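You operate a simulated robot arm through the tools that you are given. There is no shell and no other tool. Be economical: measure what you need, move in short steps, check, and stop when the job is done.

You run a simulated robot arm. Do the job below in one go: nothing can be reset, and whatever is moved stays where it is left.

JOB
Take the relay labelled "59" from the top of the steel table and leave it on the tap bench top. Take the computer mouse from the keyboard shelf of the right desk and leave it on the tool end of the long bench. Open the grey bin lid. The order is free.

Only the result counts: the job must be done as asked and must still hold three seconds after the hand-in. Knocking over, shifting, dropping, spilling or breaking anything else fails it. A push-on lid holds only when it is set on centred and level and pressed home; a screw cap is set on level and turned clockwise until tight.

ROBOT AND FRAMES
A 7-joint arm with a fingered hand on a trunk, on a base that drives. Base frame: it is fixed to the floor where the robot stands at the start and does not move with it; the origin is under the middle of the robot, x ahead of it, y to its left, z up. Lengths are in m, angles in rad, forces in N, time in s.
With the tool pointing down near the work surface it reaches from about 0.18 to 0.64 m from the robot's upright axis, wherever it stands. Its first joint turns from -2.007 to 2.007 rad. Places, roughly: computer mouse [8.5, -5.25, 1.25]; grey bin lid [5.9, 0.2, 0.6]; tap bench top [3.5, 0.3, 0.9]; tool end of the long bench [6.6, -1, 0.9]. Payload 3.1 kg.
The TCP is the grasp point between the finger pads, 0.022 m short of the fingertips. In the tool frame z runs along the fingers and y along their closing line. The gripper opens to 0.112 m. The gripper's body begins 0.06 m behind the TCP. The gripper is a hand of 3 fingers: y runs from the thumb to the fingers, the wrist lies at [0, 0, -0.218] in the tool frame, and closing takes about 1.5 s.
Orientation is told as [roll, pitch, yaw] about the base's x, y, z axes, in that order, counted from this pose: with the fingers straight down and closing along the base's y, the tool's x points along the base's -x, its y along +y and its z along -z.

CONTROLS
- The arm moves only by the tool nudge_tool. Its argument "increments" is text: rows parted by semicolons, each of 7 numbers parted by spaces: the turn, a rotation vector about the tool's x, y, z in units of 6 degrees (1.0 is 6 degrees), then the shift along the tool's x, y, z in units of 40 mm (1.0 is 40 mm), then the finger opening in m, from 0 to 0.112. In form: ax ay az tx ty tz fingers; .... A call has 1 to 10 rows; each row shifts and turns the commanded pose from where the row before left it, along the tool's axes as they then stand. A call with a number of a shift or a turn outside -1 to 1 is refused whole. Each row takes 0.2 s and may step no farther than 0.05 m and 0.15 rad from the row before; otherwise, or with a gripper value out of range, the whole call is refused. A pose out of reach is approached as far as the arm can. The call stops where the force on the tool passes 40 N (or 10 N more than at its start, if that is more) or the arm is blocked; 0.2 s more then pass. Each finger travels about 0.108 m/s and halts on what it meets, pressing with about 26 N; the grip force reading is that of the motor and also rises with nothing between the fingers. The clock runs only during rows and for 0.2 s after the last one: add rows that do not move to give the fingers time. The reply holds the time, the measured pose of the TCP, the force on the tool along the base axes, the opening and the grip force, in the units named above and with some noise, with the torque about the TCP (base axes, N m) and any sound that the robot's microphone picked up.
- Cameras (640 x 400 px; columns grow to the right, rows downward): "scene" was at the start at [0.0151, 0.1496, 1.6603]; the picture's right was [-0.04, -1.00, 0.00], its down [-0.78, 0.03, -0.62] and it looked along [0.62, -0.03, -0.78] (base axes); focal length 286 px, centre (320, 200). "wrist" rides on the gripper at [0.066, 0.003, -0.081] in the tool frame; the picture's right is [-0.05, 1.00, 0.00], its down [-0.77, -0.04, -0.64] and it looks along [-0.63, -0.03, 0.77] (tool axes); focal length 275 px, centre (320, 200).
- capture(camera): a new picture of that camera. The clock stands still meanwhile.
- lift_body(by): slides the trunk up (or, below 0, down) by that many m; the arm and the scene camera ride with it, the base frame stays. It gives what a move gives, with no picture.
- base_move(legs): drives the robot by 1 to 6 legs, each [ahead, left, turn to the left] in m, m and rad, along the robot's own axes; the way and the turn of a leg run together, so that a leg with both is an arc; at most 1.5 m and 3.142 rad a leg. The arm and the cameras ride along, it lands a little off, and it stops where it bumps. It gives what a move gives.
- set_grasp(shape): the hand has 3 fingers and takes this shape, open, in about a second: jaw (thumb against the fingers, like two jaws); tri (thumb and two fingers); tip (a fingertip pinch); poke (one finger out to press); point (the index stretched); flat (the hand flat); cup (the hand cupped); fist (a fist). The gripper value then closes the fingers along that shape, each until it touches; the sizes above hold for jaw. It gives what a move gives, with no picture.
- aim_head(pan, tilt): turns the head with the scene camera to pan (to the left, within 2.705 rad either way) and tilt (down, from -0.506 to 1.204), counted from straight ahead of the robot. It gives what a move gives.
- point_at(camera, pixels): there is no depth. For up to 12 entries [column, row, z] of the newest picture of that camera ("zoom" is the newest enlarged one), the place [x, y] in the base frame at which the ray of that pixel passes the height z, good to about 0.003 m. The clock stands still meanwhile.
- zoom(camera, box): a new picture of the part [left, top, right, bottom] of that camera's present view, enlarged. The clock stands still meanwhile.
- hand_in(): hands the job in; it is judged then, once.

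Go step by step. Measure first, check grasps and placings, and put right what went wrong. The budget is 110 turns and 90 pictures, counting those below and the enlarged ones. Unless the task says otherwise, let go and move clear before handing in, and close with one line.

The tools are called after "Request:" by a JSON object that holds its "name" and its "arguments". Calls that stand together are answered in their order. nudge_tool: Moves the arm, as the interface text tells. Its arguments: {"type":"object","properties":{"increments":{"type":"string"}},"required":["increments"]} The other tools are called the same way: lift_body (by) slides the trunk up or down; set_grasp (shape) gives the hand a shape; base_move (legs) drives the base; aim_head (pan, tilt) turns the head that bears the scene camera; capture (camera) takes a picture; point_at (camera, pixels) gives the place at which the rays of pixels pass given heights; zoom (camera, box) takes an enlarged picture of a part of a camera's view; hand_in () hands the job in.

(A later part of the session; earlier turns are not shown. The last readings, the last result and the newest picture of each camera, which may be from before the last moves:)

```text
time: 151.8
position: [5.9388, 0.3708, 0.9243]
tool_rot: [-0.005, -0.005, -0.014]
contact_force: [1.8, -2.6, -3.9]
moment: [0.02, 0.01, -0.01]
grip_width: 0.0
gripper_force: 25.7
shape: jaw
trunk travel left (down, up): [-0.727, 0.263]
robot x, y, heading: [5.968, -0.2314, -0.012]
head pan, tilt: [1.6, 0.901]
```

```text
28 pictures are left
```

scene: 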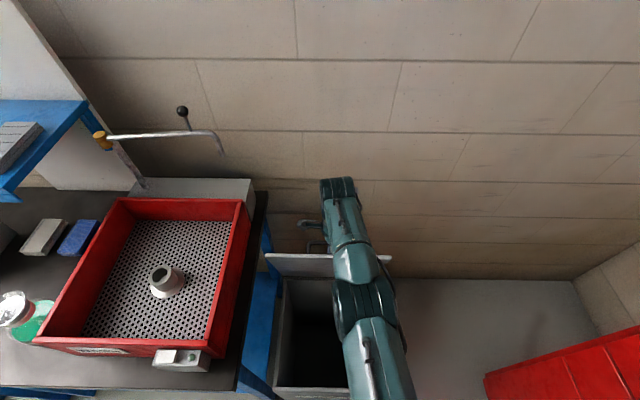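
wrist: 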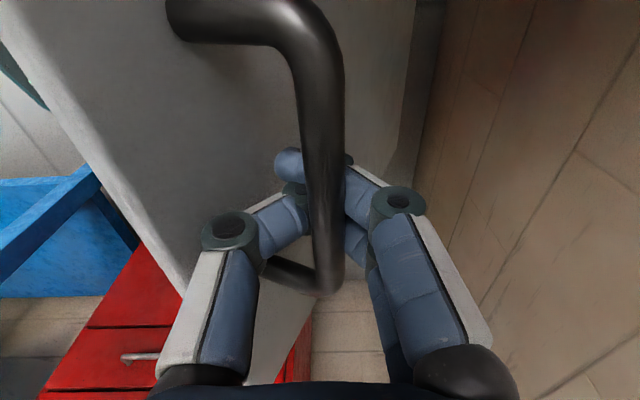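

The lid is around 72°. I creep another 45 mm sideways in two steps, then tilt the hand to gain the rest.

Request:
{"name": "base_move", "arguments": {"legs": [[0, 0.025, 0]]}}

Request:
{"name": "base_move", "arguments": {"legs": [[0, 0.02, 0]]}}

Request:
{"name": "nudge_tool", "arguments": {"increments": "-0.8 0 0 0 0 0 0; -0.8 0 0 0 0.3 -0.05 0; -0.8 0 0 0 0.3 0 0; 0 0 0 0 0 0 0"}}

Request:
{"name": "capture", "arguments": {"camera": "wrist"}}

```text
time: 152.6
position: [5.9396, 0.3927, 0.926]
tool_rot: [-0.005, -0.005, -0.014]
contact_force: [-0.2, -2.4, -0.3]
moment: [0.02, 0.0, -0.01]
grip_width: 0.0002
gripper_force: 25.7
shape: jaw
trunk travel left (down, up): [-0.727, 0.263]
robot x, y, heading: [5.9732, -0.2056, -0.012]
head pan, tilt: [1.6, 0.901]
```

```text
time: 153.5
position: [5.94, 0.4074, 0.9258]
tool_rot: [-0.005, -0.008, -0.014]
contact_force: [0.5, -0.5, -1.3]
moment: [0.02, 0.04, -0.04]
grip_width: 0.0
gripper_force: 26.1
shape: jaw
trunk travel left (down, up): [-0.727, 0.263]
robot x, y, heading: [5.9746, -0.1929, -0.011]
head pan, tilt: [1.6, 0.901]
stopped in leg 1: the robot was blocked; the commanded pose is now the measured one
```

```text
time: 154.5
position: [5.9374, 0.4539, 0.9298]
tool_rot: [0.239, -0.008, -0.016]
contact_force: [1.5, -5.2, -15.7]
moment: [-0.56, 0.02, 0.05]
grip_width: 0.0
gripper_force: 26.0
shape: jaw
out of reach, approached as far as the arm can: row 1, 2, 3
trunk travel left (down, up): [-0.727, 0.263]
robot x, y, heading: [5.974, -0.1915, -0.008]
head pan, tilt: [1.6, 0.901]
```

```text
27 pictures are left
```

wrist: 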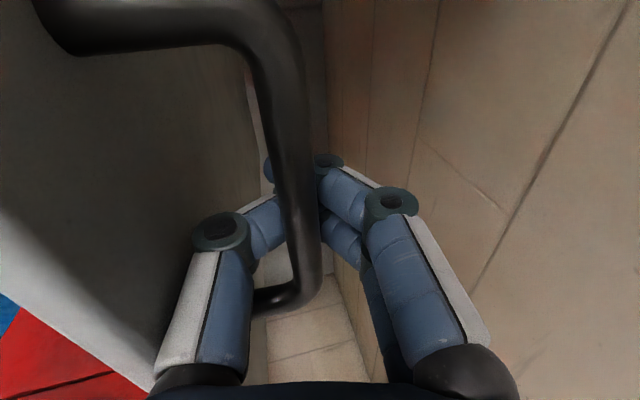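

The tilt works: y is now 0.454 and the lid is near vertical. A bit more tilt and push.

Request:
{"name": "nudge_tool", "arguments": {"increments": "-0.8 0 0 0 0.3 0 0; -0.8 0 0 0 0.4 0.1 0; -0.8 0 0 0 0.4 0.1 0; 0 0 0 0 0 0 0"}}

Request:
{"name": "capture", "arguments": {"camera": "scene"}}

Request:
{"name": "capture", "arguments": {"camera": "wrist"}}

```text
time: 155.5
position: [5.938, 0.5032, 0.9325]
tool_rot: [0.481, -0.006, -0.016]
contact_force: [5.0, -16.1, -21.9]
moment: [-2.73, 0.08, 0.19]
grip_width: 0.0
gripper_force: 25.7
shape: jaw
out of reach, approached as far as the arm can: row 1
trunk travel left (down, up): [-0.727, 0.263]
robot x, y, heading: [5.9724, -0.1883, -0.01]
head pan, tilt: [1.6, 0.901]
```

```text
26 pictures are left
```

scene: 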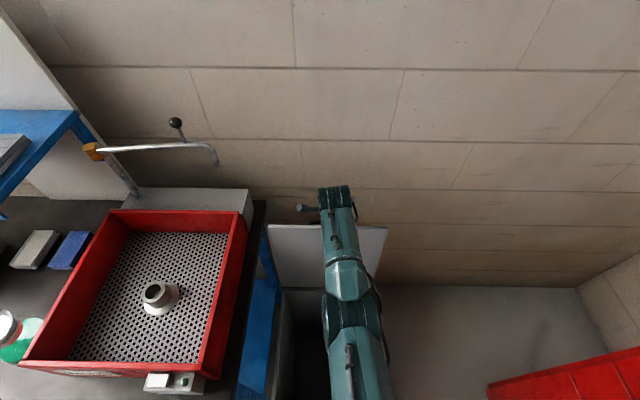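

```text
25 pictures are left
```

wrist: 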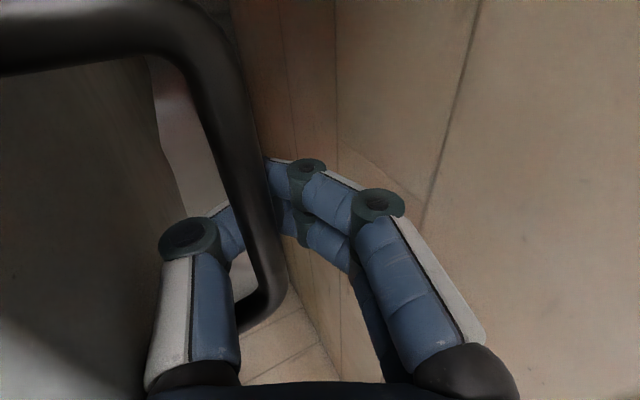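

By the geometry the bar at y=0.503 puts the lid at ~95°. I open the fingers a little to see whether it stays.

Request:
{"name": "nudge_tool", "arguments": {"increments": "0 0 0 0 0 0 0.015; 0 0 0 0 0 0 0.025; 0 0 0 0 0 0 0.03; 0 0 0 0 0 0 0.03; 0 0 0 0 0 0 0.03"}}

Request:
{"name": "capture", "arguments": {"camera": "wrist"}}

```text
time: 156.7
position: [5.9379, 0.5043, 0.936]
tool_rot: [0.497, -0.005, -0.015]
contact_force: [2.1, 1.9, -3.9]
moment: [0.03, -0.01, 0.04]
grip_width: 0.0307
gripper_force: 0.1
shape: jaw
trunk travel left (down, up): [-0.727, 0.263]
robot x, y, heading: [5.9738, -0.1854, -0.014]
head pan, tilt: [1.6, 0.901]
```

```text
24 pictures are left
```

wrist: 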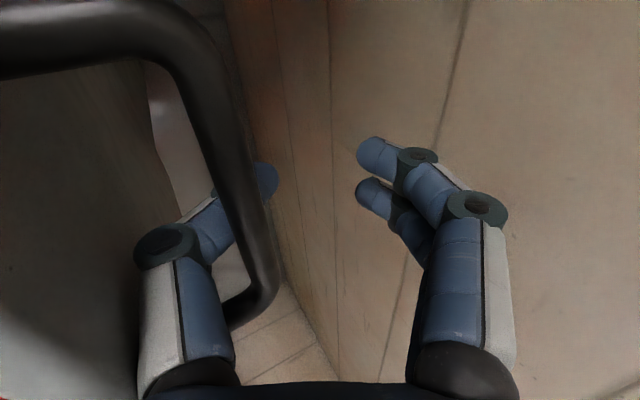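

Request:
{"name": "nudge_tool", "arguments": {"increments": "0 0 0 0 -0.26 -0.14 0.03; 0 0 0 0 0 0 0.03; 0 0 0 0 0 0 0.03"}}

Request:
{"name": "capture", "arguments": {"camera": "wrist"}}

```text
time: 157.5
position: [5.9361, 0.5046, 0.9365]
tool_rot: [0.498, -0.004, -0.016]
contact_force: [2.2, 0.3, -2.1]
moment: [-0.01, 0.01, 0.07]
grip_width: 0.0307
gripper_force: 0.1
shape: jaw
out of reach, approached as far as the arm can: row 1
trunk travel left (down, up): [-0.727, 0.263]
robot x, y, heading: [5.9719, -0.1916, -0.013]
head pan, tilt: [1.6, 0.901]
```

```text
23 pictures are left
```

wrist: 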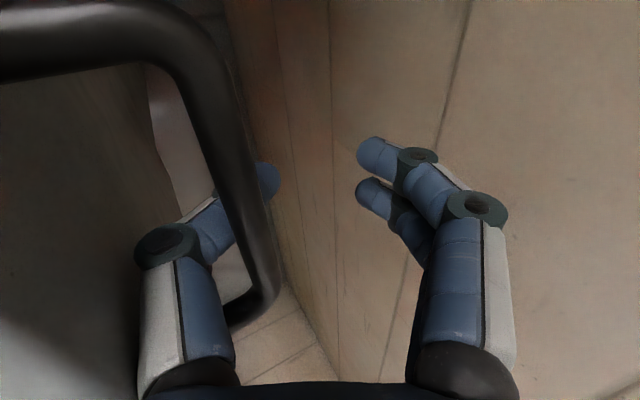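

The arm hadn't moved (at the limit). I try a larger backward move.

Request:
{"name": "nudge_tool", "arguments": {"increments": "0 0 0 0 -0.5 0 0.03; 0 0 0 0 0 0 0.03"}}

Request:
{"name": "capture", "arguments": {"camera": "wrist"}}

```text
time: 158.1
position: [5.935, 0.5032, 0.9297]
tool_rot: [0.502, -0.005, -0.015]
contact_force: [1.4, 2.7, 24.5]
moment: [-1.59, -0.09, 0.1]
grip_width: 0.0295
gripper_force: 0.0
shape: jaw
out of reach, approached as far as the arm can: row 1
trunk travel left (down, up): [-0.727, 0.263]
robot x, y, heading: [5.9708, -0.1894, -0.009]
head pan, tilt: [1.6, 0.901]
```

```text
22 pictures are left
```

wrist: 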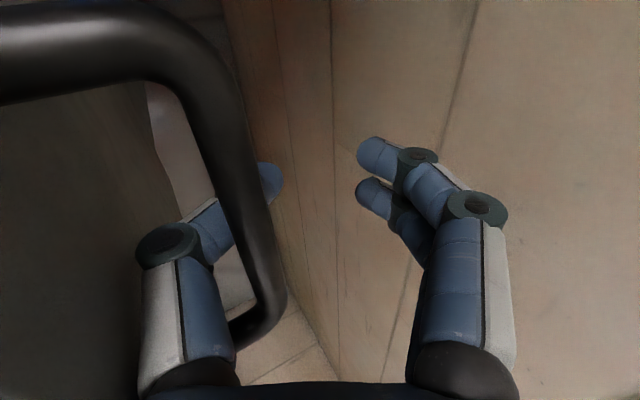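

The thumb is pressing on the lid's edge. I raise with the trunk instead, which slides the thumb up out of the loop.

Request:
{"name": "lift_body", "arguments": {"by": 0.025}}

Request:
{"name": "nudge_tool", "arguments": {"increments": "0 0 0 0 0 -0.3 0.03; 0 0 0 0 0 0 0.03"}}

Request:
{"name": "capture", "arguments": {"camera": "wrist"}}

```text
time: 158.8
position: [5.9337, 0.5046, 0.9432]
tool_rot: [0.479, -0.008, -0.016]
contact_force: [0.6, -5.3, -33.7]
moment: [1.18, -0.02, -0.03]
grip_width: 0.0477
gripper_force: 0.1
shape: jaw
trunk travel left (down, up): [-0.752, 0.238]
robot x, y, heading: [5.9727, -0.1914, -0.012]
head pan, tilt: [1.6, 0.901]
```

```text
time: 159.3
position: [5.934, 0.4993, 0.9485]
tool_rot: [0.465, -0.01, -0.015]
contact_force: [0.6, -4.0, -31.7]
moment: [0.95, -0.03, 0.03]
grip_width: 0.0494
gripper_force: 0.1
shape: jaw
out of reach, approached as far as the arm can: row 1
trunk travel left (down, up): [-0.752, 0.238]
robot x, y, heading: [5.9727, -0.1915, -0.009]
head pan, tilt: [1.6, 0.901]
stopped in row 2: the force on the tool passed its limit at 46 N (the readings are from after the stop); the commanded pose is now the measured one
```

```text
21 pictures are left
```

wrist: 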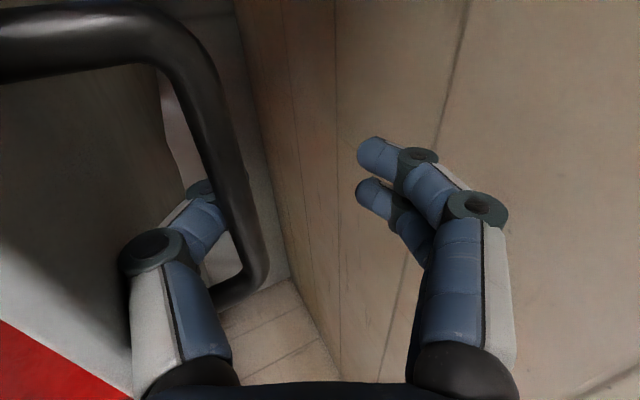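

The thumb is hooked under the bar but has spread to 0.049 with room to spare. I open a bit more so it slips free while under slight upward tension.

Request:
{"name": "nudge_tool", "arguments": {"increments": "0 0 0 0 0 0 0.05; 0 0 0 0 0 0 0.056; 0 0 0 0 0 0 0.062; 0 0 0 0 0 0 0.062"}}

Request:
{"name": "lift_body", "arguments": {"by": 0.02}}

Request:
{"name": "capture", "arguments": {"camera": "wrist"}}

```text
time: 160.3
position: [5.9336, 0.5029, 0.9532]
tool_rot: [0.477, -0.009, -0.015]
contact_force: [0.8, -3.5, -22.5]
moment: [0.87, 0.0, 0.02]
grip_width: 0.0658
gripper_force: 0.0
shape: jaw
trunk travel left (down, up): [-0.752, 0.238]
robot x, y, heading: [5.975, -0.1908, -0.011]
head pan, tilt: [1.6, 0.901]
```

```text
time: 160.9
position: [5.9334, 0.504, 0.973]
tool_rot: [0.477, -0.01, -0.014]
contact_force: [-0.8, -3.7, -26.1]
moment: [0.57, 0.0, -0.03]
grip_width: 0.0686
gripper_force: 0.0
shape: jaw
trunk travel left (down, up): [-0.772, 0.218]
robot x, y, heading: [5.9737, -0.1904, -0.009]
head pan, tilt: [1.6, 0.901]
```

```text
20 pictures are left
```

wrist: 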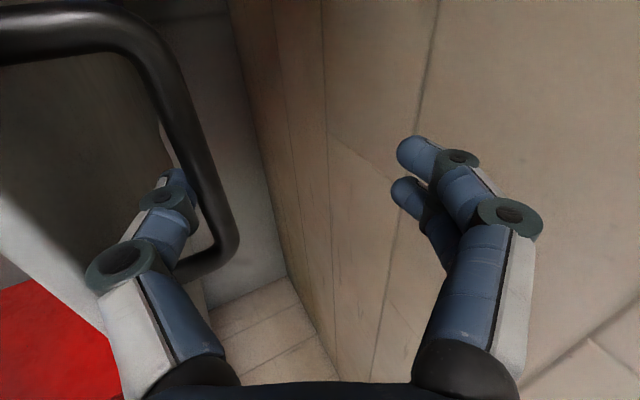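

It is sliding out. Continue: open slightly more and lift.

Request:
{"name": "nudge_tool", "arguments": {"increments": "0 0 0 0 0 0 0.075; 0 0 0 0 0 0 0.08; 0 0 0 0 0 0 0.08"}}

Request:
{"name": "lift_body", "arguments": {"by": 0.025}}

Request:
{"name": "lift_body", "arguments": {"by": 0.02}}

Request:
{"name": "capture", "arguments": {"camera": "wrist"}}

```text
time: 161.7
position: [5.933, 0.5017, 0.9777]
tool_rot: [0.485, -0.005, -0.013]
contact_force: [-0.9, 0.8, 5.9]
moment: [-0.92, 0.03, -0.04]
grip_width: 0.0809
gripper_force: 0.1
shape: jaw
trunk travel left (down, up): [-0.772, 0.218]
robot x, y, heading: [5.9702, -0.1878, -0.007]
head pan, tilt: [1.6, 0.901]
```

```text
time: 162.4
position: [5.9339, 0.5015, 1.0002]
tool_rot: [0.482, -0.008, -0.014]
contact_force: [0.2, 0.3, 0.2]
moment: [0.02, -0.01, 0.03]
grip_width: 0.0795
gripper_force: 0.0
shape: jaw
trunk travel left (down, up): [-0.797, 0.193]
robot x, y, heading: [5.9722, -0.1907, -0.005]
head pan, tilt: [1.6, 0.901]
```

```text
time: 163.1
position: [5.9344, 0.5016, 1.0203]
tool_rot: [0.482, -0.01, -0.012]
contact_force: [0.3, -0.8, 0.5]
moment: [0.01, -0.04, -0.01]
grip_width: 0.0798
gripper_force: 0.0
shape: jaw
trunk travel left (down, up): [-0.817, 0.173]
robot x, y, heading: [5.9689, -0.1881, -0.01]
head pan, tilt: [1.6, 0.901]
```

```text
19 pictures are left
```

wrist: 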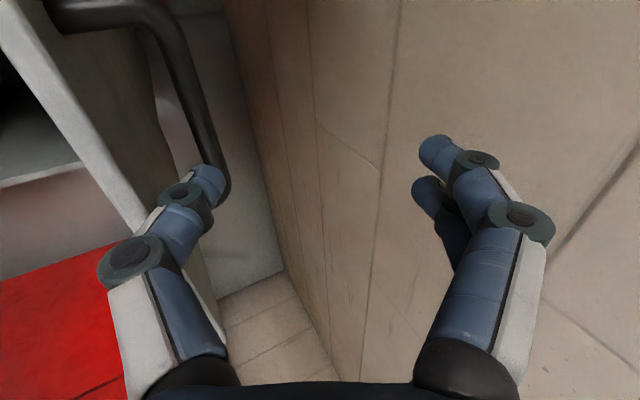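

The hand is free with zero force and the lid stays upright. I lift well clear and then check the lid.

Request:
{"name": "lift_body", "arguments": {"by": 0.13}}

Request:
{"name": "nudge_tool", "arguments": {"increments": "0.8 0 0 0 -0.9 -0.4 0.08; 0.8 0 0 0 -0.9 -0.4 0.08; 0.8 0 0 0 -0.9 -0.2 0.08; 0.8 0 0 0 -0.9 0 0.08; 0.8 0 0 0 -1 0 0.08; 0.6 0 0 0 -1 0 0.08; 0 0 0 0 -1 0 0.08; 0 0 0 0 -1 0 0.08"}}

Request:
{"name": "capture", "arguments": {"camera": "scene"}}

```text
time: 164.7
position: [5.9345, 0.5009, 1.1502]
tool_rot: [0.481, -0.007, -0.012]
contact_force: [-1.0, 0.7, 0.0]
moment: [-0.02, 0.02, 0.03]
grip_width: 0.0797
gripper_force: 0.1
shape: jaw
trunk travel left (down, up): [-0.947, 0.043]
robot x, y, heading: [5.9725, -0.1935, -0.008]
head pan, tilt: [1.6, 0.901]
```

```text
time: 166.7
position: [5.9377, 0.3321, 1.121]
tool_rot: [0.002, -0.015, -0.102]
contact_force: [-1.1, -0.2, -0.7]
moment: [0.01, -0.07, 0.02]
grip_width: 0.0798
gripper_force: 0.0
shape: jaw
out of reach, approached as far as the arm can: row 1, 2, 3, 4, 5, 6, 7
trunk travel left (down, up): [-0.947, 0.043]
robot x, y, heading: [5.9734, -0.1897, -0.006]
head pan, tilt: [1.6, 0.901]
stopped in row 8: the arm was blocked; the commanded pose is now the measured one
```

```text
18 pictures are left
```

scene: 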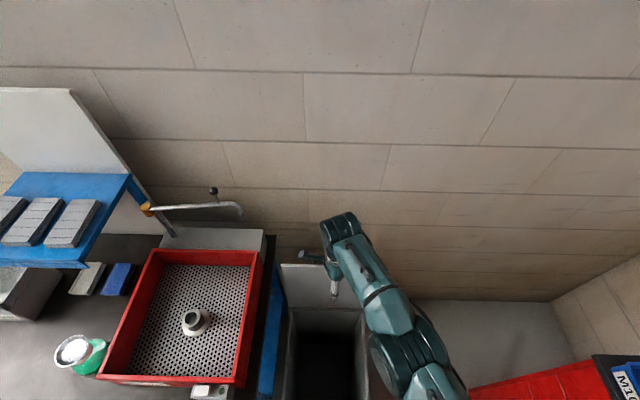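

The lid stands open. I back away from the bin and look toward the mouse area (bearing about -1.1).

Request:
{"name": "base_move", "arguments": {"legs": [[0, -0.5, 0]]}}

Request:
{"name": "aim_head", "arguments": {"pan": -1.15, "tilt": 0.3}}

Request:
{"name": "capture", "arguments": {"camera": "scene"}}

```text
time: 169.6
position: [5.9425, -0.1547, 1.1204]
tool_rot: [0.001, -0.007, -0.101]
contact_force: [0.0, 0.9, -1.0]
moment: [-0.01, -0.01, 0.0]
grip_width: 0.0794
gripper_force: 0.0
shape: jaw
trunk travel left (down, up): [-0.947, 0.043]
robot x, y, heading: [5.9674, -0.6787, -0.01]
head pan, tilt: [1.6, 0.901]
```

```text
time: 172.0
position: [5.9432, -0.1553, 1.12]
tool_rot: [0.001, -0.007, -0.103]
contact_force: [0.1, 0.0, 0.5]
moment: [-0.03, -0.02, -0.01]
grip_width: 0.08
gripper_force: 0.1
shape: jaw
trunk travel left (down, up): [-0.947, 0.043]
robot x, y, heading: [5.9654, -0.6798, -0.007]
head pan, tilt: [-1.15, 0.3]
```

```text
17 pictures are left
```

scene: 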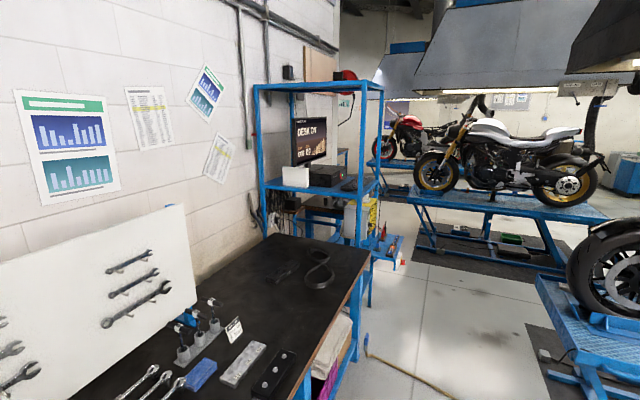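

A passage runs between the bench/shelf and the lifts. I measure its floor limits and the hose.

Request:
{"name": "point_at", "arguments": {"camera": "scene", "pixels": [[525, 325, 0], [545, 395, 0], [365, 350, 0], [440, 395, 0], [416, 245, 0], [385, 268, 0], [405, 265, 0], [368, 300, 0], [395, 245, 0], [540, 280, 0.75], [370, 252, 0.86], [600, 375, 0.0]]}}

Request:
{"name": "zoom", "arguments": {"camera": "scene", "box": [250, 60, 550, 360]}}

```text
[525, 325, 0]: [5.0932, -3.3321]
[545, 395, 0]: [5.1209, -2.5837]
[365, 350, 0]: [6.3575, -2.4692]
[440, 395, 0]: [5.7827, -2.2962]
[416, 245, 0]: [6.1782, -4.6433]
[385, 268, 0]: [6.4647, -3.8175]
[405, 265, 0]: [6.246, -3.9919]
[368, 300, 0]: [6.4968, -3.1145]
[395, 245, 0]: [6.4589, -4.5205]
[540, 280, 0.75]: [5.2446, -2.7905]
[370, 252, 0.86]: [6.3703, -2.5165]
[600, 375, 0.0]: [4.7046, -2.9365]
```

```text
1.33 times, centred on (400, 210) of scene
```

zoom: 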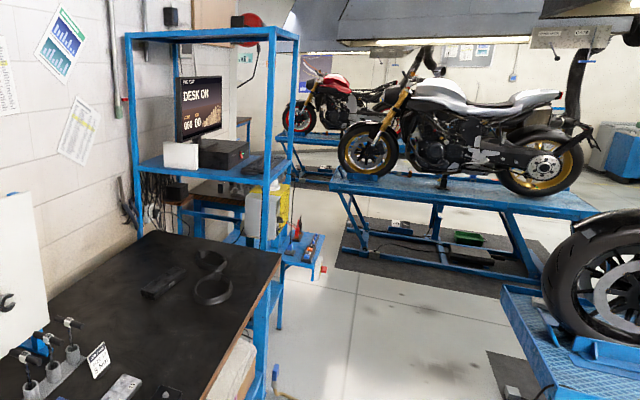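

Corridor is x≈5.3–6.2. I fold the arm to the front, turn to face -y, sidestep to x≈5.75 and drive forward.

Request:
{"name": "nudge_tool", "arguments": {"increments": "0 0 1 -1 -0.3 0 0.08; 0 0 1 -1 -0.3 0 0.08; 0 0 1 -1 -0.3 0 0.08; 0 0 1 -1 -0.3 0 0.08; 0 0 1 -1 -0.3 0 0.08; 0 0 1 -1 -0.3 0 0.08; 0 0 1 -1 -0.3 0 0.08; 0 0 1 -1 -0.3 0 0.08; 0 0 1 -1 -0.3 0 0.08; 0 0 1 -1 -0.3 0 0.08"}}

Request:
{"name": "base_move", "arguments": {"legs": [[-0.15, 0, 0], [0, 0, -1.56], [1.4, 0, 0], [1.3, 0, 0]]}}

Request:
{"name": "aim_head", "arguments": {"pan": 0.5, "tilt": 0.35}}

Request:
{"name": "capture", "arguments": {"camera": "scene"}}

```text
time: 174.2
position: [6.2019, -0.4584, 1.1207]
tool_rot: [0.007, -0.002, -1.149]
contact_force: [-0.1, -0.7, 0.8]
moment: [0.04, 0.01, 0.0]
grip_width: 0.0799
gripper_force: 0.1
shape: jaw
trunk travel left (down, up): [-0.947, 0.043]
robot x, y, heading: [5.9658, -0.6794, -0.012]
head pan, tilt: [-1.15, 0.3]
```

```text
time: 192.2
position: [6.0229, -3.6191, 1.1212]
tool_rot: [0.004, -0.003, -2.716]
contact_force: [0.3, 0.6, 0.6]
moment: [-0.01, -0.03, 0.0]
grip_width: 0.08
gripper_force: 0.1
shape: jaw
trunk travel left (down, up): [-0.947, 0.043]
robot x, y, heading: [5.8011, -3.3833, -1.577]
head pan, tilt: [-1.15, 0.3]
```

```text
time: 193.9
position: [6.0228, -3.6194, 1.12]
tool_rot: [0.005, -0.003, -2.716]
contact_force: [-0.5, -0.4, 0.0]
moment: [0.02, -0.01, -0.03]
grip_width: 0.0797
gripper_force: 0.0
shape: jaw
trunk travel left (down, up): [-0.947, 0.043]
robot x, y, heading: [5.8007, -3.3831, -1.577]
head pan, tilt: [0.499, 0.351]
```

```text
15 pictures are left
```

scene: 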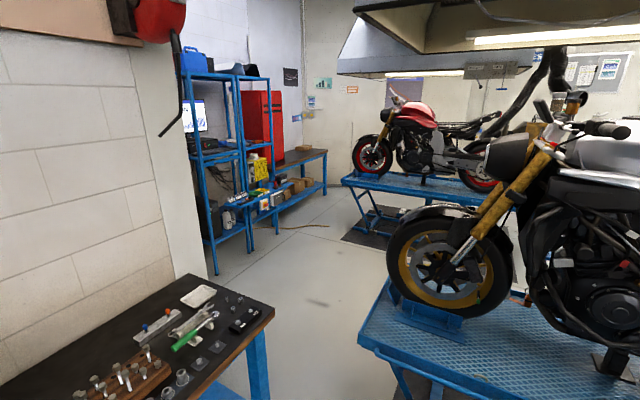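

Ahead is a computer rack with monitor (195,115), likely the right desk. I measure the passage between the next bench corner (273,315) and lift 2.

Request:
{"name": "point_at", "arguments": {"camera": "scene", "pixels": [[273, 315, 0.86], [207, 280, 0.86], [262, 395, 0.0], [360, 340, 0.75], [390, 280, 0.75], [217, 274, 0], [250, 250, 0], [400, 385, 0], [345, 240, 0], [205, 150, 1.25], [200, 275, 0]]}}

Request:
{"name": "zoom", "arguments": {"camera": "scene", "box": [160, 50, 340, 290]}}

```text
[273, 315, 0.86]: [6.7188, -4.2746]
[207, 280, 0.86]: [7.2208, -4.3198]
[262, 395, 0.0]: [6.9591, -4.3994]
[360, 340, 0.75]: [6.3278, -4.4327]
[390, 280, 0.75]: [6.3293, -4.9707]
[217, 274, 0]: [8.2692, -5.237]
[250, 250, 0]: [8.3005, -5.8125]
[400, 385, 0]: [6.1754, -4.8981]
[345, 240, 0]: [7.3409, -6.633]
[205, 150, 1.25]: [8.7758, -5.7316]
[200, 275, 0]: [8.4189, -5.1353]
```

```text
1.67 times, centred on (250, 170) of scene
```

zoom: 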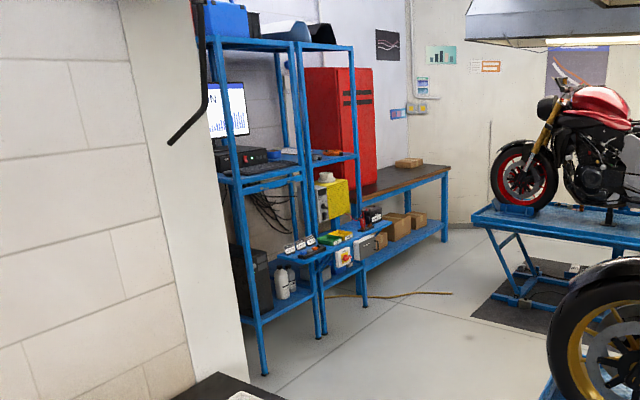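

I need a closer, steeper look at the passage ahead-left before driving on.

Request:
{"name": "aim_head", "arguments": {"pan": 0.65, "tilt": 0.85}}

Request:
{"name": "capture", "arguments": {"camera": "scene"}}

```text
time: 194.8
position: [6.0221, -3.6192, 1.1205]
tool_rot: [0.007, -0.004, -2.715]
contact_force: [0.1, 0.3, -0.4]
moment: [0.03, 0.01, 0.0]
grip_width: 0.0798
gripper_force: 0.0
shape: jaw
trunk travel left (down, up): [-0.947, 0.043]
robot x, y, heading: [5.8031, -3.386, -1.57]
head pan, tilt: [0.649, 0.85]
```

```text
13 pictures are left
```

scene: 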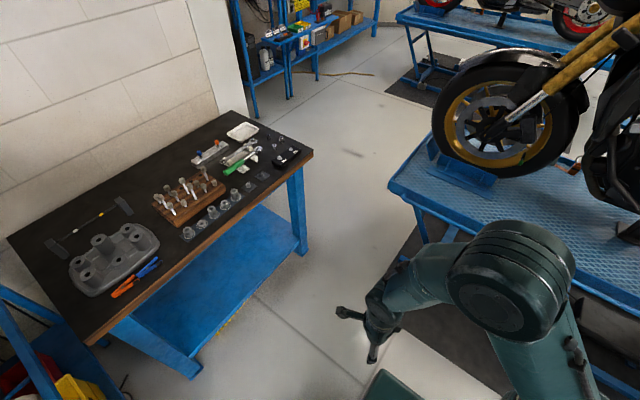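

Request:
{"name": "point_at", "arguments": {"camera": "scene", "pixels": [[313, 155, 0.86], [88, 346, 0.86], [303, 254, 0], [195, 378, 0], [388, 186, 0.7], [388, 186, 0.8], [425, 240, 0.0], [400, 255, 0], [395, 325, 0], [385, 90, 0], [430, 130, 0.8], [560, 280, 0.75]]}}

```text
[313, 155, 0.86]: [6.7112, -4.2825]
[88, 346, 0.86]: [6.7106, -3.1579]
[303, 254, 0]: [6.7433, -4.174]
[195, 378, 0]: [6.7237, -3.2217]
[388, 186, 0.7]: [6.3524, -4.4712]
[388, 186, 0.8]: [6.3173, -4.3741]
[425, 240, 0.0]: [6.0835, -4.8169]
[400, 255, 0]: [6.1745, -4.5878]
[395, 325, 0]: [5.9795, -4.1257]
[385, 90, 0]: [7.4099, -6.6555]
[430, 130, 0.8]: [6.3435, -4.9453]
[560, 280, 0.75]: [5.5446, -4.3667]
```

Bench 2's front is x=6.71 (end y=-4.28) and the lift corner is (6.34,-4.42); at floor level the gap is wider, so I'll try to slip through at x≈6.47. First I swing the arm left so the elbow stays clear of the bike wheel.

Request:
{"name": "nudge_tool", "arguments": {"increments": "0 0 -1 1 0 0 0.08; 0 0 -1 1 0 0 0.08; 0 0 -1 1 0 0 0.08; 0 0 -1 1 0 0 0.08; 0 0 -1 1 0 0 0.08; 0 0 -1 1 0 0 0.08; 0 0 -1 1 0 0 0.08"}}

Request:
{"name": "base_move", "arguments": {"legs": [[0.35, 0.3, 0], [0, 0.36, 0], [0.7, 0, 0]]}}

```text
time: 196.4
position: [6.2275, -3.4312, 1.1183]
tool_rot: [0.003, -0.008, -1.98]
contact_force: [-0.4, -0.3, 0.0]
moment: [0.02, 0.03, -0.05]
grip_width: 0.0798
gripper_force: 0.0
shape: jaw
trunk travel left (down, up): [-0.947, 0.043]
robot x, y, heading: [5.7979, -3.3868, -1.581]
head pan, tilt: [0.649, 0.85]
```

```text
time: 204.5
position: [6.8718, -4.4896, 1.1198]
tool_rot: [0.002, -0.007, -1.981]
contact_force: [0.7, -0.6, 0.3]
moment: [-0.01, 0.03, 0.05]
grip_width: 0.0797
gripper_force: 0.0
shape: jaw
trunk travel left (down, up): [-0.947, 0.043]
robot x, y, heading: [6.4447, -4.4413, -1.581]
head pan, tilt: [0.649, 0.85]
```

Passed without contact. Continue out past the bench end and toward the desk front.

Request:
{"name": "base_move", "arguments": {"legs": [[0.22, 0.04, 0], [0.1, 0.5, 0], [0.2, 0.5, 0]]}}

Request:
{"name": "aim_head", "arguments": {"pan": 1.4, "tilt": 0.4}}

Request:
{"name": "capture", "arguments": {"camera": "scene"}}

```text
time: 205.9
position: [6.8566, -4.6329, 1.1199]
tool_rot: [0.003, -0.004, -2.142]
contact_force: [0.1, -0.6, -0.6]
moment: [-0.03, 0.0, -0.02]
grip_width: 0.08
gripper_force: 0.0
shape: jaw
trunk travel left (down, up): [-0.947, 0.043]
robot x, y, heading: [6.4445, -4.5124, -1.739]
head pan, tilt: [0.649, 0.85]
stopped in leg 1: the robot was blocked; the commanded pose is now the measured one
```

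```text
time: 207.1
position: [6.858, -4.6323, 1.1191]
tool_rot: [0.001, -0.005, -2.142]
contact_force: [0.4, 0.8, -0.6]
moment: [0.0, 0.02, -0.03]
grip_width: 0.0798
gripper_force: 0.1
shape: jaw
trunk travel left (down, up): [-0.947, 0.043]
robot x, y, heading: [6.4452, -4.5152, -1.738]
head pan, tilt: [1.4, 0.4]
```

```text
12 pictures are left
```

scene: 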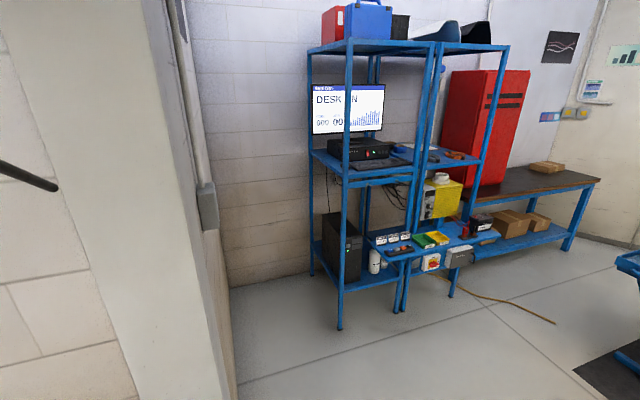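

The right side touched the lift corner. I turn left so the body lines up with the gap's normal and then go ahead.

Request:
{"name": "base_move", "arguments": {"legs": [[0, 0.02, 0.25], [0, 0.03, 0.25], [0.15, 0.05, 0.1], [0.2, 0.1, 0]]}}

```text
time: 207.7
position: [6.8583, -4.6316, 1.1193]
tool_rot: [0.002, -0.005, -2.139]
contact_force: [-0.5, 0.2, 0.4]
moment: [-0.02, 0.03, -0.01]
grip_width: 0.0797
gripper_force: 0.1
shape: jaw
trunk travel left (down, up): [-0.947, 0.043]
robot x, y, heading: [6.4443, -4.517, -1.734]
head pan, tilt: [1.4, 0.4]
stopped in leg 1: the robot was blocked; the commanded pose is now the measured one
```

Still in contact. I back up slightly and straighten first.

Request:
{"name": "base_move", "arguments": {"legs": [[-0.08, 0, 0], [0, 0, 0.2]]}}

Request:
{"name": "aim_head", "arguments": {"pan": -0.5, "tilt": 1.1}}

Request:
{"name": "capture", "arguments": {"camera": "scene"}}

```text
time: 209.5
position: [6.8852, -4.4661, 1.1193]
tool_rot: [0.001, -0.007, -1.938]
contact_force: [-0.1, -0.2, -0.8]
moment: [0.02, -0.01, 0.03]
grip_width: 0.0799
gripper_force: 0.1
shape: jaw
trunk travel left (down, up): [-0.947, 0.043]
robot x, y, heading: [6.4556, -4.442, -1.535]
head pan, tilt: [1.4, 0.4]
```

```text
time: 211.4
position: [6.8861, -4.4678, 1.1189]
tool_rot: [0.001, -0.004, -1.936]
contact_force: [0.5, 0.1, 0.5]
moment: [0.02, -0.01, -0.02]
grip_width: 0.0798
gripper_force: 0.1
shape: jaw
trunk travel left (down, up): [-0.947, 0.043]
robot x, y, heading: [6.4575, -4.4366, -1.53]
head pan, tilt: [-0.499, 1.1]
```

```text
11 pictures are left
```

scene: 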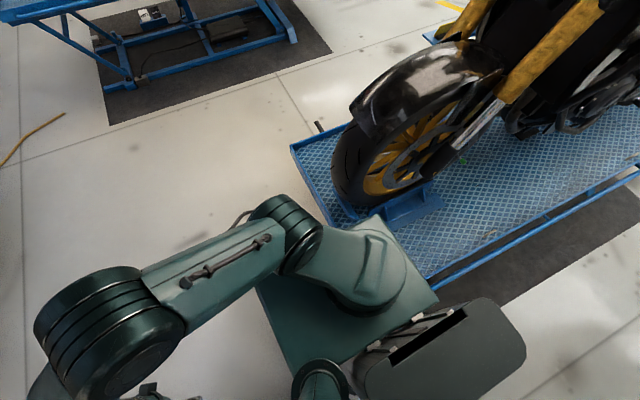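

Request:
{"name": "point_at", "arguments": {"camera": "scene", "pixels": [[290, 145, 0.72], [426, 277, 0.72], [330, 210, 0.72], [340, 180, 0.9], [375, 215, 1.05], [437, 300, 1.05], [258, 285, 1.05]]}}

```text
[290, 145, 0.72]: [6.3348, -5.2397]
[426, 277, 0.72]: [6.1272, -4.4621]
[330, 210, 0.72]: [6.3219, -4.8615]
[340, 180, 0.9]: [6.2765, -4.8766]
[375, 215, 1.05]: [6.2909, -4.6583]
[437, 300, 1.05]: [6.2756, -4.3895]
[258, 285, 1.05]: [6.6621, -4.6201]
```

The platform corner is (6.33,-4.46), so the upper column is catching. The gap to the bench end (6.71,-4.28) is 0.42 m along heading -1.125; I back off and line up exactly on that line.

Request:
{"name": "base_move", "arguments": {"legs": [[-0.523, -0.131, 0], [0, 0, 0.405]]}}

```text
time: 215.7
position: [6.7147, -3.7866, 1.1194]
tool_rot: [0.003, -0.004, -1.541]
contact_force: [0.3, 0.3, 0.2]
moment: [-0.01, 0.0, 0.0]
grip_width: 0.0798
gripper_force: 0.1
shape: jaw
trunk travel left (down, up): [-0.947, 0.043]
robot x, y, heading: [6.3088, -3.9233, -1.133]
head pan, tilt: [-0.499, 1.1]
```

Request:
{"name": "base_move", "arguments": {"legs": [[0.25, 0, 0.008]]}}

Request:
{"name": "base_move", "arguments": {"legs": [[0.2, 0, 0]]}}

```text
time: 217.5
position: [6.8224, -4.0137, 1.1188]
tool_rot: [0.002, -0.008, -1.528]
contact_force: [-0.1, -0.2, -0.4]
moment: [0.0, 0.05, -0.02]
grip_width: 0.0799
gripper_force: 0.0
shape: jaw
trunk travel left (down, up): [-0.947, 0.043]
robot x, y, heading: [6.4193, -4.1566, -1.126]
head pan, tilt: [-0.499, 1.1]
```

```text
time: 219.1
position: [6.9091, -4.2213, 1.1207]
tool_rot: [0.002, -0.003, -1.557]
contact_force: [-0.6, -0.4, 0.2]
moment: [0.03, -0.02, 0.02]
grip_width: 0.08
gripper_force: 0.0
shape: jaw
trunk travel left (down, up): [-0.947, 0.043]
robot x, y, heading: [6.5015, -4.3499, -1.155]
head pan, tilt: [-0.499, 1.1]
```

Request:
{"name": "base_move", "arguments": {"legs": [[0.12, 0.01, 0.03]]}}

Request:
{"name": "base_move", "arguments": {"legs": [[0.2, 0.0, 0]]}}

Request:
{"name": "base_move", "arguments": {"legs": [[0.2, 0.0, 0]]}}

```text
time: 220.3
position: [6.9676, -4.3109, 1.1184]
tool_rot: [0.003, -0.006, -1.525]
contact_force: [-0.5, -1.0, -0.2]
moment: [0.01, -0.02, 0.02]
grip_width: 0.0796
gripper_force: 0.0
shape: jaw
trunk travel left (down, up): [-0.947, 0.043]
robot x, y, heading: [6.5611, -4.456, -1.12]
head pan, tilt: [-0.499, 1.1]
```

```text
time: 221.9
position: [7.0548, -4.492, 1.1204]
tool_rot: [0.001, -0.006, -1.528]
contact_force: [0.7, 0.0, -0.8]
moment: [-0.02, 0.0, 0.04]
grip_width: 0.0796
gripper_force: 0.1
shape: jaw
trunk travel left (down, up): [-0.947, 0.043]
robot x, y, heading: [6.6488, -4.6324, -1.125]
head pan, tilt: [-0.499, 1.1]
```

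```text
time: 223.6
position: [7.1406, -4.6752, 1.1184]
tool_rot: [0.003, -0.008, -1.53]
contact_force: [0.1, -1.3, -0.2]
moment: [-0.03, 0.0, -0.01]
grip_width: 0.0798
gripper_force: 0.1
shape: jaw
trunk travel left (down, up): [-0.947, 0.043]
robot x, y, heading: [6.7351, -4.816, -1.125]
head pan, tilt: [-0.499, 1.1]
```

I'm through the gap. I bring the arm to the front, turn to heading 0 and drive to the desk front.

Request:
{"name": "nudge_tool", "arguments": {"increments": "0 0 1 -1 -0.1 0 0.08; 0 0 1 -1 -0.1 0 0.08; 0 0 1 -1 -0.1 0 0.08; 0 0 1 -1 -0.1 0 0.08; 0 0 1 -1 -0.1 0 0.08; 0 0 1 -1 -0.1 0 0.08; 0 0 1 -1 -0.1 -1 0.08; 0 0 1 -1 0 -1 0.08; 0 0 1 -1 0 -1 0.08; 0 0 1 -1 0 -1 0.08"}}

Request:
{"name": "base_move", "arguments": {"legs": [[0, 0, 1.12], [0.4, -0.44, 0], [0.5, 0, 0]]}}

Request:
{"name": "aim_head", "arguments": {"pan": 0.0, "tilt": 0.45}}

Request:
{"name": "capture", "arguments": {"camera": "scene"}}

```text
refused: row 7 steps farther than a row can; nothing moved
```

```text
time: 232.2
position: [7.6765, -4.8459, 1.1197]
tool_rot: [0.002, -0.004, -0.417]
contact_force: [-0.4, -0.4, -0.4]
moment: [0.03, -0.04, 0.02]
grip_width: 0.0798
gripper_force: 0.2
shape: jaw
trunk travel left (down, up): [-0.947, 0.043]
robot x, y, heading: [7.6268, -5.2732, -0.013]
head pan, tilt: [-0.499, 1.1]
```

```text
time: 233.2
position: [7.6777, -4.8472, 1.1203]
tool_rot: [0.002, -0.006, -0.416]
contact_force: [-0.8, -0.3, -0.4]
moment: [0.01, 0.02, 0.0]
grip_width: 0.0797
gripper_force: 0.2
shape: jaw
trunk travel left (down, up): [-0.947, 0.043]
robot x, y, heading: [7.6265, -5.274, -0.014]
head pan, tilt: [0.0, 0.45]
```

```text
10 pictures are left
```

scene: 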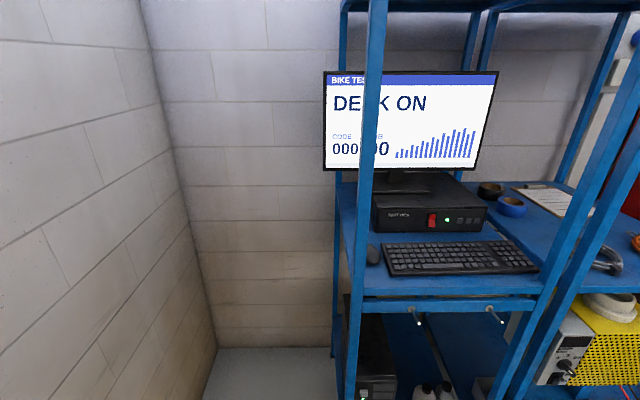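

The mouse is at (373,255), between the front-left post and the keyboard. I zoom and measure.

Request:
{"name": "zoom", "arguments": {"camera": "scene", "box": [325, 200, 455, 320]}}

Request:
{"name": "point_at", "arguments": {"camera": "scene", "pixels": [[373, 255, 1.25], [373, 255, 1.28], [382, 246, 1.25], [390, 275, 1.25], [540, 272, 1.25], [352, 297, 1.25], [545, 295, 1.25], [380, 230, 1.25], [338, 190, 1.25], [362, 297, 1.25], [366, 0, 1.7]]}}

```text
3.33 times, centred on (390, 260) of scene
```

zoom: 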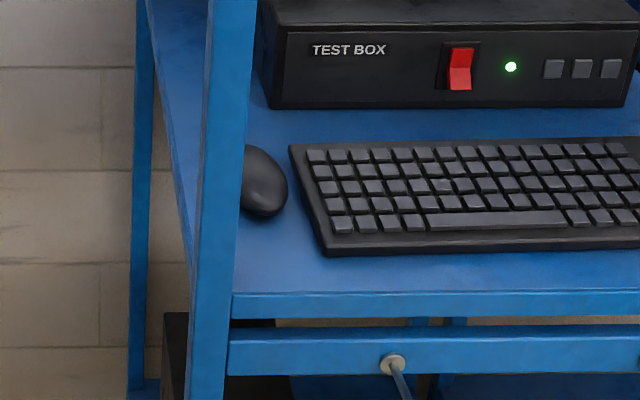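

```text
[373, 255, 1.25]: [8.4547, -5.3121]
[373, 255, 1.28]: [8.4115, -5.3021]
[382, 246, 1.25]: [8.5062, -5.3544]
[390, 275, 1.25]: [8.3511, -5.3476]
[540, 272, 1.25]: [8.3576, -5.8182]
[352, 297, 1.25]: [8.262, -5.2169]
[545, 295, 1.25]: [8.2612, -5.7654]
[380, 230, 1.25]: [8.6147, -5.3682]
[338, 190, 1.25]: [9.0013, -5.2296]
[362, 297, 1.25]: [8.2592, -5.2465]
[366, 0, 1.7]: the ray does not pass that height
```

Mouse is about (8.45,-5.29), length along x; keyboard starts at y≈-5.345; the post is at (8.27,-5.235). I bring the hand to the front, raised, with closing along y, and stand at (7.9,-5.5) so that the forearm clears the post.

Request:
{"name": "nudge_tool", "arguments": {"increments": "0 0 -1 0 0 -0.9 0.08; 0 0 -1 0 0 -0.9 0.08; 0 0 -1 0 0 -0.9 0.08; 0 0 -0.95 0 0 -0.9 0.08"}}

Request:
{"name": "nudge_tool", "arguments": {"increments": "0 0 0 -0.7 -0.82 -0.37 0.08; 0 0 0 -0.7 -0.82 -0.37 0.08; 0 0 0 -0.7 -0.82 -0.37 0.08; 0 0 0 -0.7 -0.82 -0.37 0.08; 0 0 0 -0.7 -0.82 -0.37 0.08; 0 0 0 -0.7 -0.82 -0.37 0.08; 0 0 0 -0.7 -0.82 -0.37 0.08; 0 0 0 -0.7 -0.82 -0.37 0.08; 0 0 0 -0.7 -0.82 -0.37 0.08; 0 0 0 -0.7 -0.82 -0.37 0.08"}}

Request:
{"name": "base_move", "arguments": {"legs": [[0, -0.226, 0.014], [0.25, 0, 0]]}}

```text
time: 234.2
position: [7.6762, -4.8441, 1.2648]
tool_rot: [0.001, -0.008, -0.001]
contact_force: [0.3, 0.3, 0.3]
moment: [0.03, 0.01, 0.02]
grip_width: 0.0798
gripper_force: 0.1
shape: jaw
trunk travel left (down, up): [-0.947, 0.043]
robot x, y, heading: [7.6251, -5.2735, -0.015]
head pan, tilt: [0.0, 0.45]
```

```text
time: 236.4
position: [7.9554, -5.178, 1.4147]
tool_rot: [0.004, -0.005, -0.004]
contact_force: [-1.0, -0.2, -0.8]
moment: [0.04, -0.03, -0.01]
grip_width: 0.0799
gripper_force: 0.2
shape: jaw
trunk travel left (down, up): [-0.947, 0.043]
robot x, y, heading: [7.6256, -5.2733, -0.011]
head pan, tilt: [0.0, 0.45]
```

```text
time: 239.6
position: [8.2017, -5.4016, 1.4141]
tool_rot: [0.001, -0.007, 0.003]
contact_force: [0.0, -0.3, -0.5]
moment: [0.01, 0.02, 0.0]
grip_width: 0.0799
gripper_force: 0.1
shape: jaw
trunk travel left (down, up): [-0.947, 0.043]
robot x, y, heading: [7.8767, -5.4992, -0.011]
head pan, tilt: [0.0, 0.45]
```

In place. I reach in over the shelf (staying right of the post) and look with the wrist camera.

Request:
{"name": "nudge_tool", "arguments": {"increments": "0 0 0 -0.9 0.2 0 0.08; 0 0 0 -0.9 0.2 0 0.08; 0 0 0 -0.9 0.2 0 0.08; 0 0 0 -0.9 0.2 0 0.08; 0 0 0 -0.9 0.4 0 0.08"}}

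Request:
{"name": "capture", "arguments": {"camera": "wrist"}}

Request:
{"name": "capture", "arguments": {"camera": "scene"}}

```text
time: 240.8
position: [8.3833, -5.3518, 1.4135]
tool_rot: [-0.002, -0.001, 0.004]
contact_force: [-0.1, 0.7, -0.6]
moment: [-0.03, 0.07, 0.0]
grip_width: 0.0797
gripper_force: 0.1
shape: jaw
trunk travel left (down, up): [-0.947, 0.043]
robot x, y, heading: [7.8746, -5.5, -0.01]
head pan, tilt: [0.0, 0.45]
```

```text
8 pictures are left
```

wrist: 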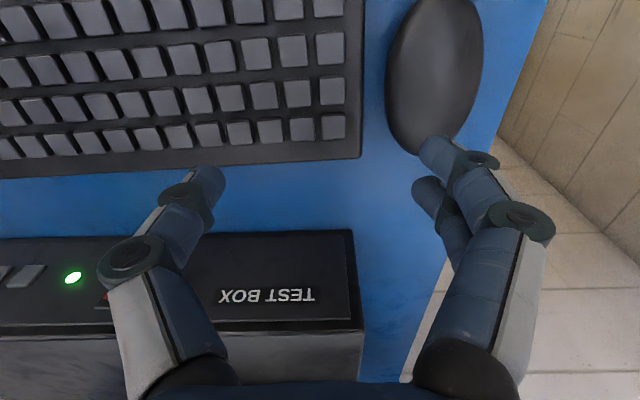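

```text
7 pictures are left
```

scene: 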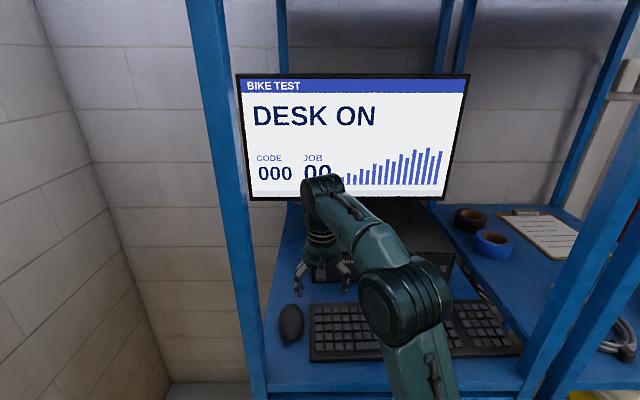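

Request:
{"name": "point_at", "arguments": {"camera": "wrist", "pixels": [[387, 80, 1.27], [484, 70, 1.27], [420, 152, 1.26], [440, 0, 1.27], [362, 80, 1.26], [360, 158, 1.26], [435, 75, 1.28], [545, 0, 1.25]]}}

Request:
{"name": "point_at", "arguments": {"camera": "scene", "pixels": [[291, 323, 1.27], [291, 304, 1.26], [291, 343, 1.26], [279, 323, 1.265], [303, 323, 1.265], [291, 323, 1.25], [310, 323, 1.26]]}}

```text
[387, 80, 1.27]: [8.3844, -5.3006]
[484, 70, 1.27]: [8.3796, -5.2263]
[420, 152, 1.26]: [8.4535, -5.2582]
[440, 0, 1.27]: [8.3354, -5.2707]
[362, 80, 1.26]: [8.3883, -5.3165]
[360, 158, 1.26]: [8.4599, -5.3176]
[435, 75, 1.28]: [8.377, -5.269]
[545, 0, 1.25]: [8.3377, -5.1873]
```

```text
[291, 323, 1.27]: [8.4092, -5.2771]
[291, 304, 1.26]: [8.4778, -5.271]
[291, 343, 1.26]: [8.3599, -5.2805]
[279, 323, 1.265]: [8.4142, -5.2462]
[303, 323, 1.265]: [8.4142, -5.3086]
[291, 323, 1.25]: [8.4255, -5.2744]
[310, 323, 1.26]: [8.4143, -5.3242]
```

Triangulating, the mouse's mid-height is z≈1.30 (shelf ≈1.285), centre (8.375,-5.278), width ≈0.063; the keyboard edge is at y≈-5.325. I centre slightly left with a 0.076 opening and descend stepwise.

Request:
{"name": "nudge_tool", "arguments": {"increments": "0 0 0 0.1 0.97 0 0.076; 0 0 0 0 0.96 0.2 0.076; 0 0 0 0 0 0.8 0.076; 0 0 0 0 0 0.5 0.076; 0 0 0 0 0 0.3 0.076; 0 0 0 0 0 0 0.076"}}

Request:
{"name": "capture", "arguments": {"camera": "wrist"}}

```text
time: 242.3
position: [8.376, -5.2747, 1.347]
tool_rot: [0.005, -0.019, 0.004]
contact_force: [-2.6, 1.8, 24.5]
moment: [-1.26, -0.05, -0.09]
grip_width: 0.0757
gripper_force: 0.0
shape: jaw
trunk travel left (down, up): [-0.947, 0.043]
robot x, y, heading: [7.8784, -5.5018, -0.008]
head pan, tilt: [0.0, 0.45]
stopped in row 6: the force on the tool passed its limit at 41 N (the readings are from after the stop); the commanded pose is now the measured one
```

```text
6 pictures are left
```

wrist: 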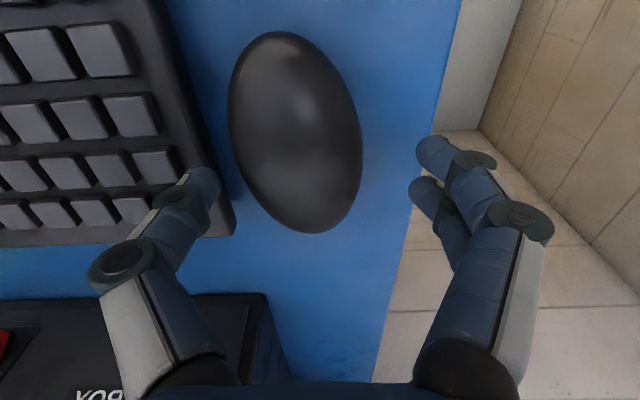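

The thumb touched the keyboard's edge at tip height ≈1.325, so everything sits ~20 mm higher than estimated. I raise off and recompute from this picture.

Request:
{"name": "nudge_tool", "arguments": {"increments": "0 0 0 0 0 -0.5 0.076; 0 0 0 0 0 0 0.076"}}

Request:
{"name": "point_at", "arguments": {"camera": "wrist", "pixels": [[230, 120, 1.32], [362, 140, 1.32], [312, 232, 1.315], [275, 33, 1.315], [235, 235, 1.325], [195, 120, 1.325], [460, 20, 1.305], [295, 130, 1.335], [235, 235, 1.3], [312, 232, 1.3]]}}

```text
time: 242.9
position: [8.3774, -5.2735, 1.3651]
tool_rot: [0.003, -0.012, 0.003]
contact_force: [-0.5, 0.3, -0.7]
moment: [0.02, -0.02, -0.03]
grip_width: 0.0765
gripper_force: 0.1
shape: jaw
trunk travel left (down, up): [-0.947, 0.043]
robot x, y, heading: [7.8787, -5.5019, -0.008]
head pan, tilt: [0.0, 0.45]
```

```text
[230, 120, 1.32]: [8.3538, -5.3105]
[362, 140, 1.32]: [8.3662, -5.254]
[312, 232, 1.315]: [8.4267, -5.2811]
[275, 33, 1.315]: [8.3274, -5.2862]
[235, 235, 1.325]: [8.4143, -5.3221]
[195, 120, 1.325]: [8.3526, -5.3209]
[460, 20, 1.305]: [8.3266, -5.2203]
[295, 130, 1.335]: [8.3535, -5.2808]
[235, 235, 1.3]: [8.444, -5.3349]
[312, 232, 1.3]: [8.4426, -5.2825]
```

Gap between mouse and keyboard is only ~1 cm. I'll first nudge the mouse ~15 mm left by closing with the tips just above the keyboard height and the hand centred at y=-5.266.

Request:
{"name": "nudge_tool", "arguments": {"increments": "0 0 0 0 0.19 0 0.088; 0 0 0 0 0 0.3 0.088; 0 0 0 0 0 0 0.07; 0 0 0 0 0 0 0.06; 0 0 0 0 0 0 0.055; 0 0 0 0 0 0 0.05; 0 0 0 0 0 0 0.045; 0 0 0 0 0 0 0.04; 0 0 0 0 0 0 0.04"}}

```text
time: 244.9
position: [8.3797, -5.2681, 1.3509]
tool_rot: [0.003, -0.012, 0.003]
contact_force: [-0.4, 0.1, -0.3]
moment: [-0.05, -0.05, -0.01]
grip_width: 0.0407
gripper_force: 0.1
shape: jaw
trunk travel left (down, up): [-0.947, 0.043]
robot x, y, heading: [7.8755, -5.5035, -0.006]
head pan, tilt: [0.0, 0.45]
```

No contact even at 0.04 opening; I look again.

Request:
{"name": "capture", "arguments": {"camera": "wrist"}}

```text
5 pictures are left
```

wrist: 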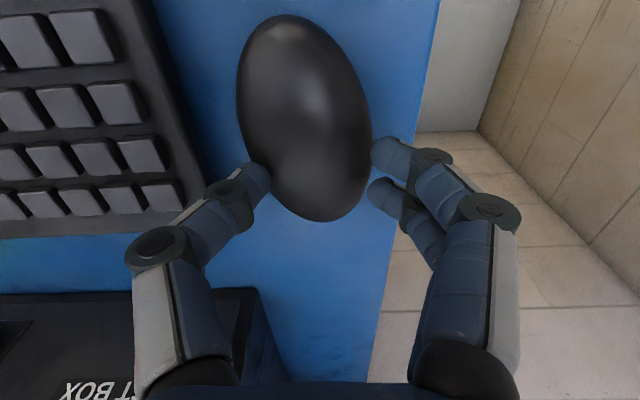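

The closing did shift the mouse left: the gap to the keyboard edge grew (180→240 px). I measure then descend into it.

Request:
{"name": "point_at", "arguments": {"camera": "wrist", "pixels": [[238, 100, 1.315], [371, 130, 1.315], [320, 221, 1.315], [272, 16, 1.315], [180, 120, 1.32], [303, 120, 1.32], [440, 10, 1.3]]}}

```text
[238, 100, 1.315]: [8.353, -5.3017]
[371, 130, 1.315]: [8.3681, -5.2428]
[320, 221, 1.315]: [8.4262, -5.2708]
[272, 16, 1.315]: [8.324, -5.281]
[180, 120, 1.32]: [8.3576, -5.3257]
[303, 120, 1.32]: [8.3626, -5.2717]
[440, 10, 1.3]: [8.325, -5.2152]
```

Gap is now 24 mm. Open to 0.075, descend ~19 mm, and close.

Request:
{"name": "nudge_tool", "arguments": {"increments": "0 0 0 0.1 -0.03 0 0.06; 0 0 0 0 0 0 0.074; 0 0 0 0 0 0 0.074; 0 0 0 0 0 0.15 0.074; 0 0 0 0 0 0.15 0.074; 0 0 0 0 0 0.15 0.074; 0 0 0 0 0 0 0.074"}}

Request:
{"name": "nudge_tool", "arguments": {"increments": "0 0 0 0 0 0 0.06; 0 0 0 0 0 0 0.05; 0 0 0 0 0 0 0.04; 0 0 0 0 0 0 0.03; 0 0 0 0 0 0 0.02; 0 0 0 0 0 0 0.02; 0 0 0 0 0 0 0.02"}}

```text
time: 246.5
position: [8.3754, -5.2676, 1.3333]
tool_rot: [0.004, -0.011, 0.004]
contact_force: [-1.0, -1.1, 0.4]
moment: [0.02, -0.01, -0.02]
grip_width: 0.0736
gripper_force: 0.1
shape: jaw
trunk travel left (down, up): [-0.947, 0.043]
robot x, y, heading: [7.8735, -5.4996, -0.008]
head pan, tilt: [0.0, 0.45]
```

```text
time: 248.1
position: [8.3753, -5.2706, 1.333]
tool_rot: [0.004, -0.013, 0.003]
contact_force: [1.6, 0.5, 8.3]
moment: [-0.02, -0.01, 0.08]
grip_width: 0.0472
gripper_force: 25.7
shape: jaw
trunk travel left (down, up): [-0.947, 0.043]
robot x, y, heading: [7.8733, -5.5004, -0.003]
head pan, tilt: [0.0, 0.45]
```

Gripping at 0.047 with 8 N upward means I'm on the upper dome. I reopen, go lower by feel and re-close.

Request:
{"name": "nudge_tool", "arguments": {"increments": "0 0 0 0 0 0 0.06; 0 0 0 0 0.03 0 0.074; 0 0 0 0 0 0 0.074; 0 0 0 0 0 0.1 0.074; 0 0 0 0 0 0.1 0.074; 0 0 0 0 0 0.08 0.074; 0 0 0 0 0 0 0.074"}}

```text
time: 249.7
position: [8.377, -5.2669, 1.3222]
tool_rot: [0.003, -0.012, 0.003]
contact_force: [0.8, -0.5, 0.3]
moment: [0.01, -0.01, 0.02]
grip_width: 0.0735
gripper_force: 0.1
shape: jaw
trunk travel left (down, up): [-0.947, 0.043]
robot x, y, heading: [7.8716, -5.4984, -0.009]
head pan, tilt: [0.0, 0.45]
```

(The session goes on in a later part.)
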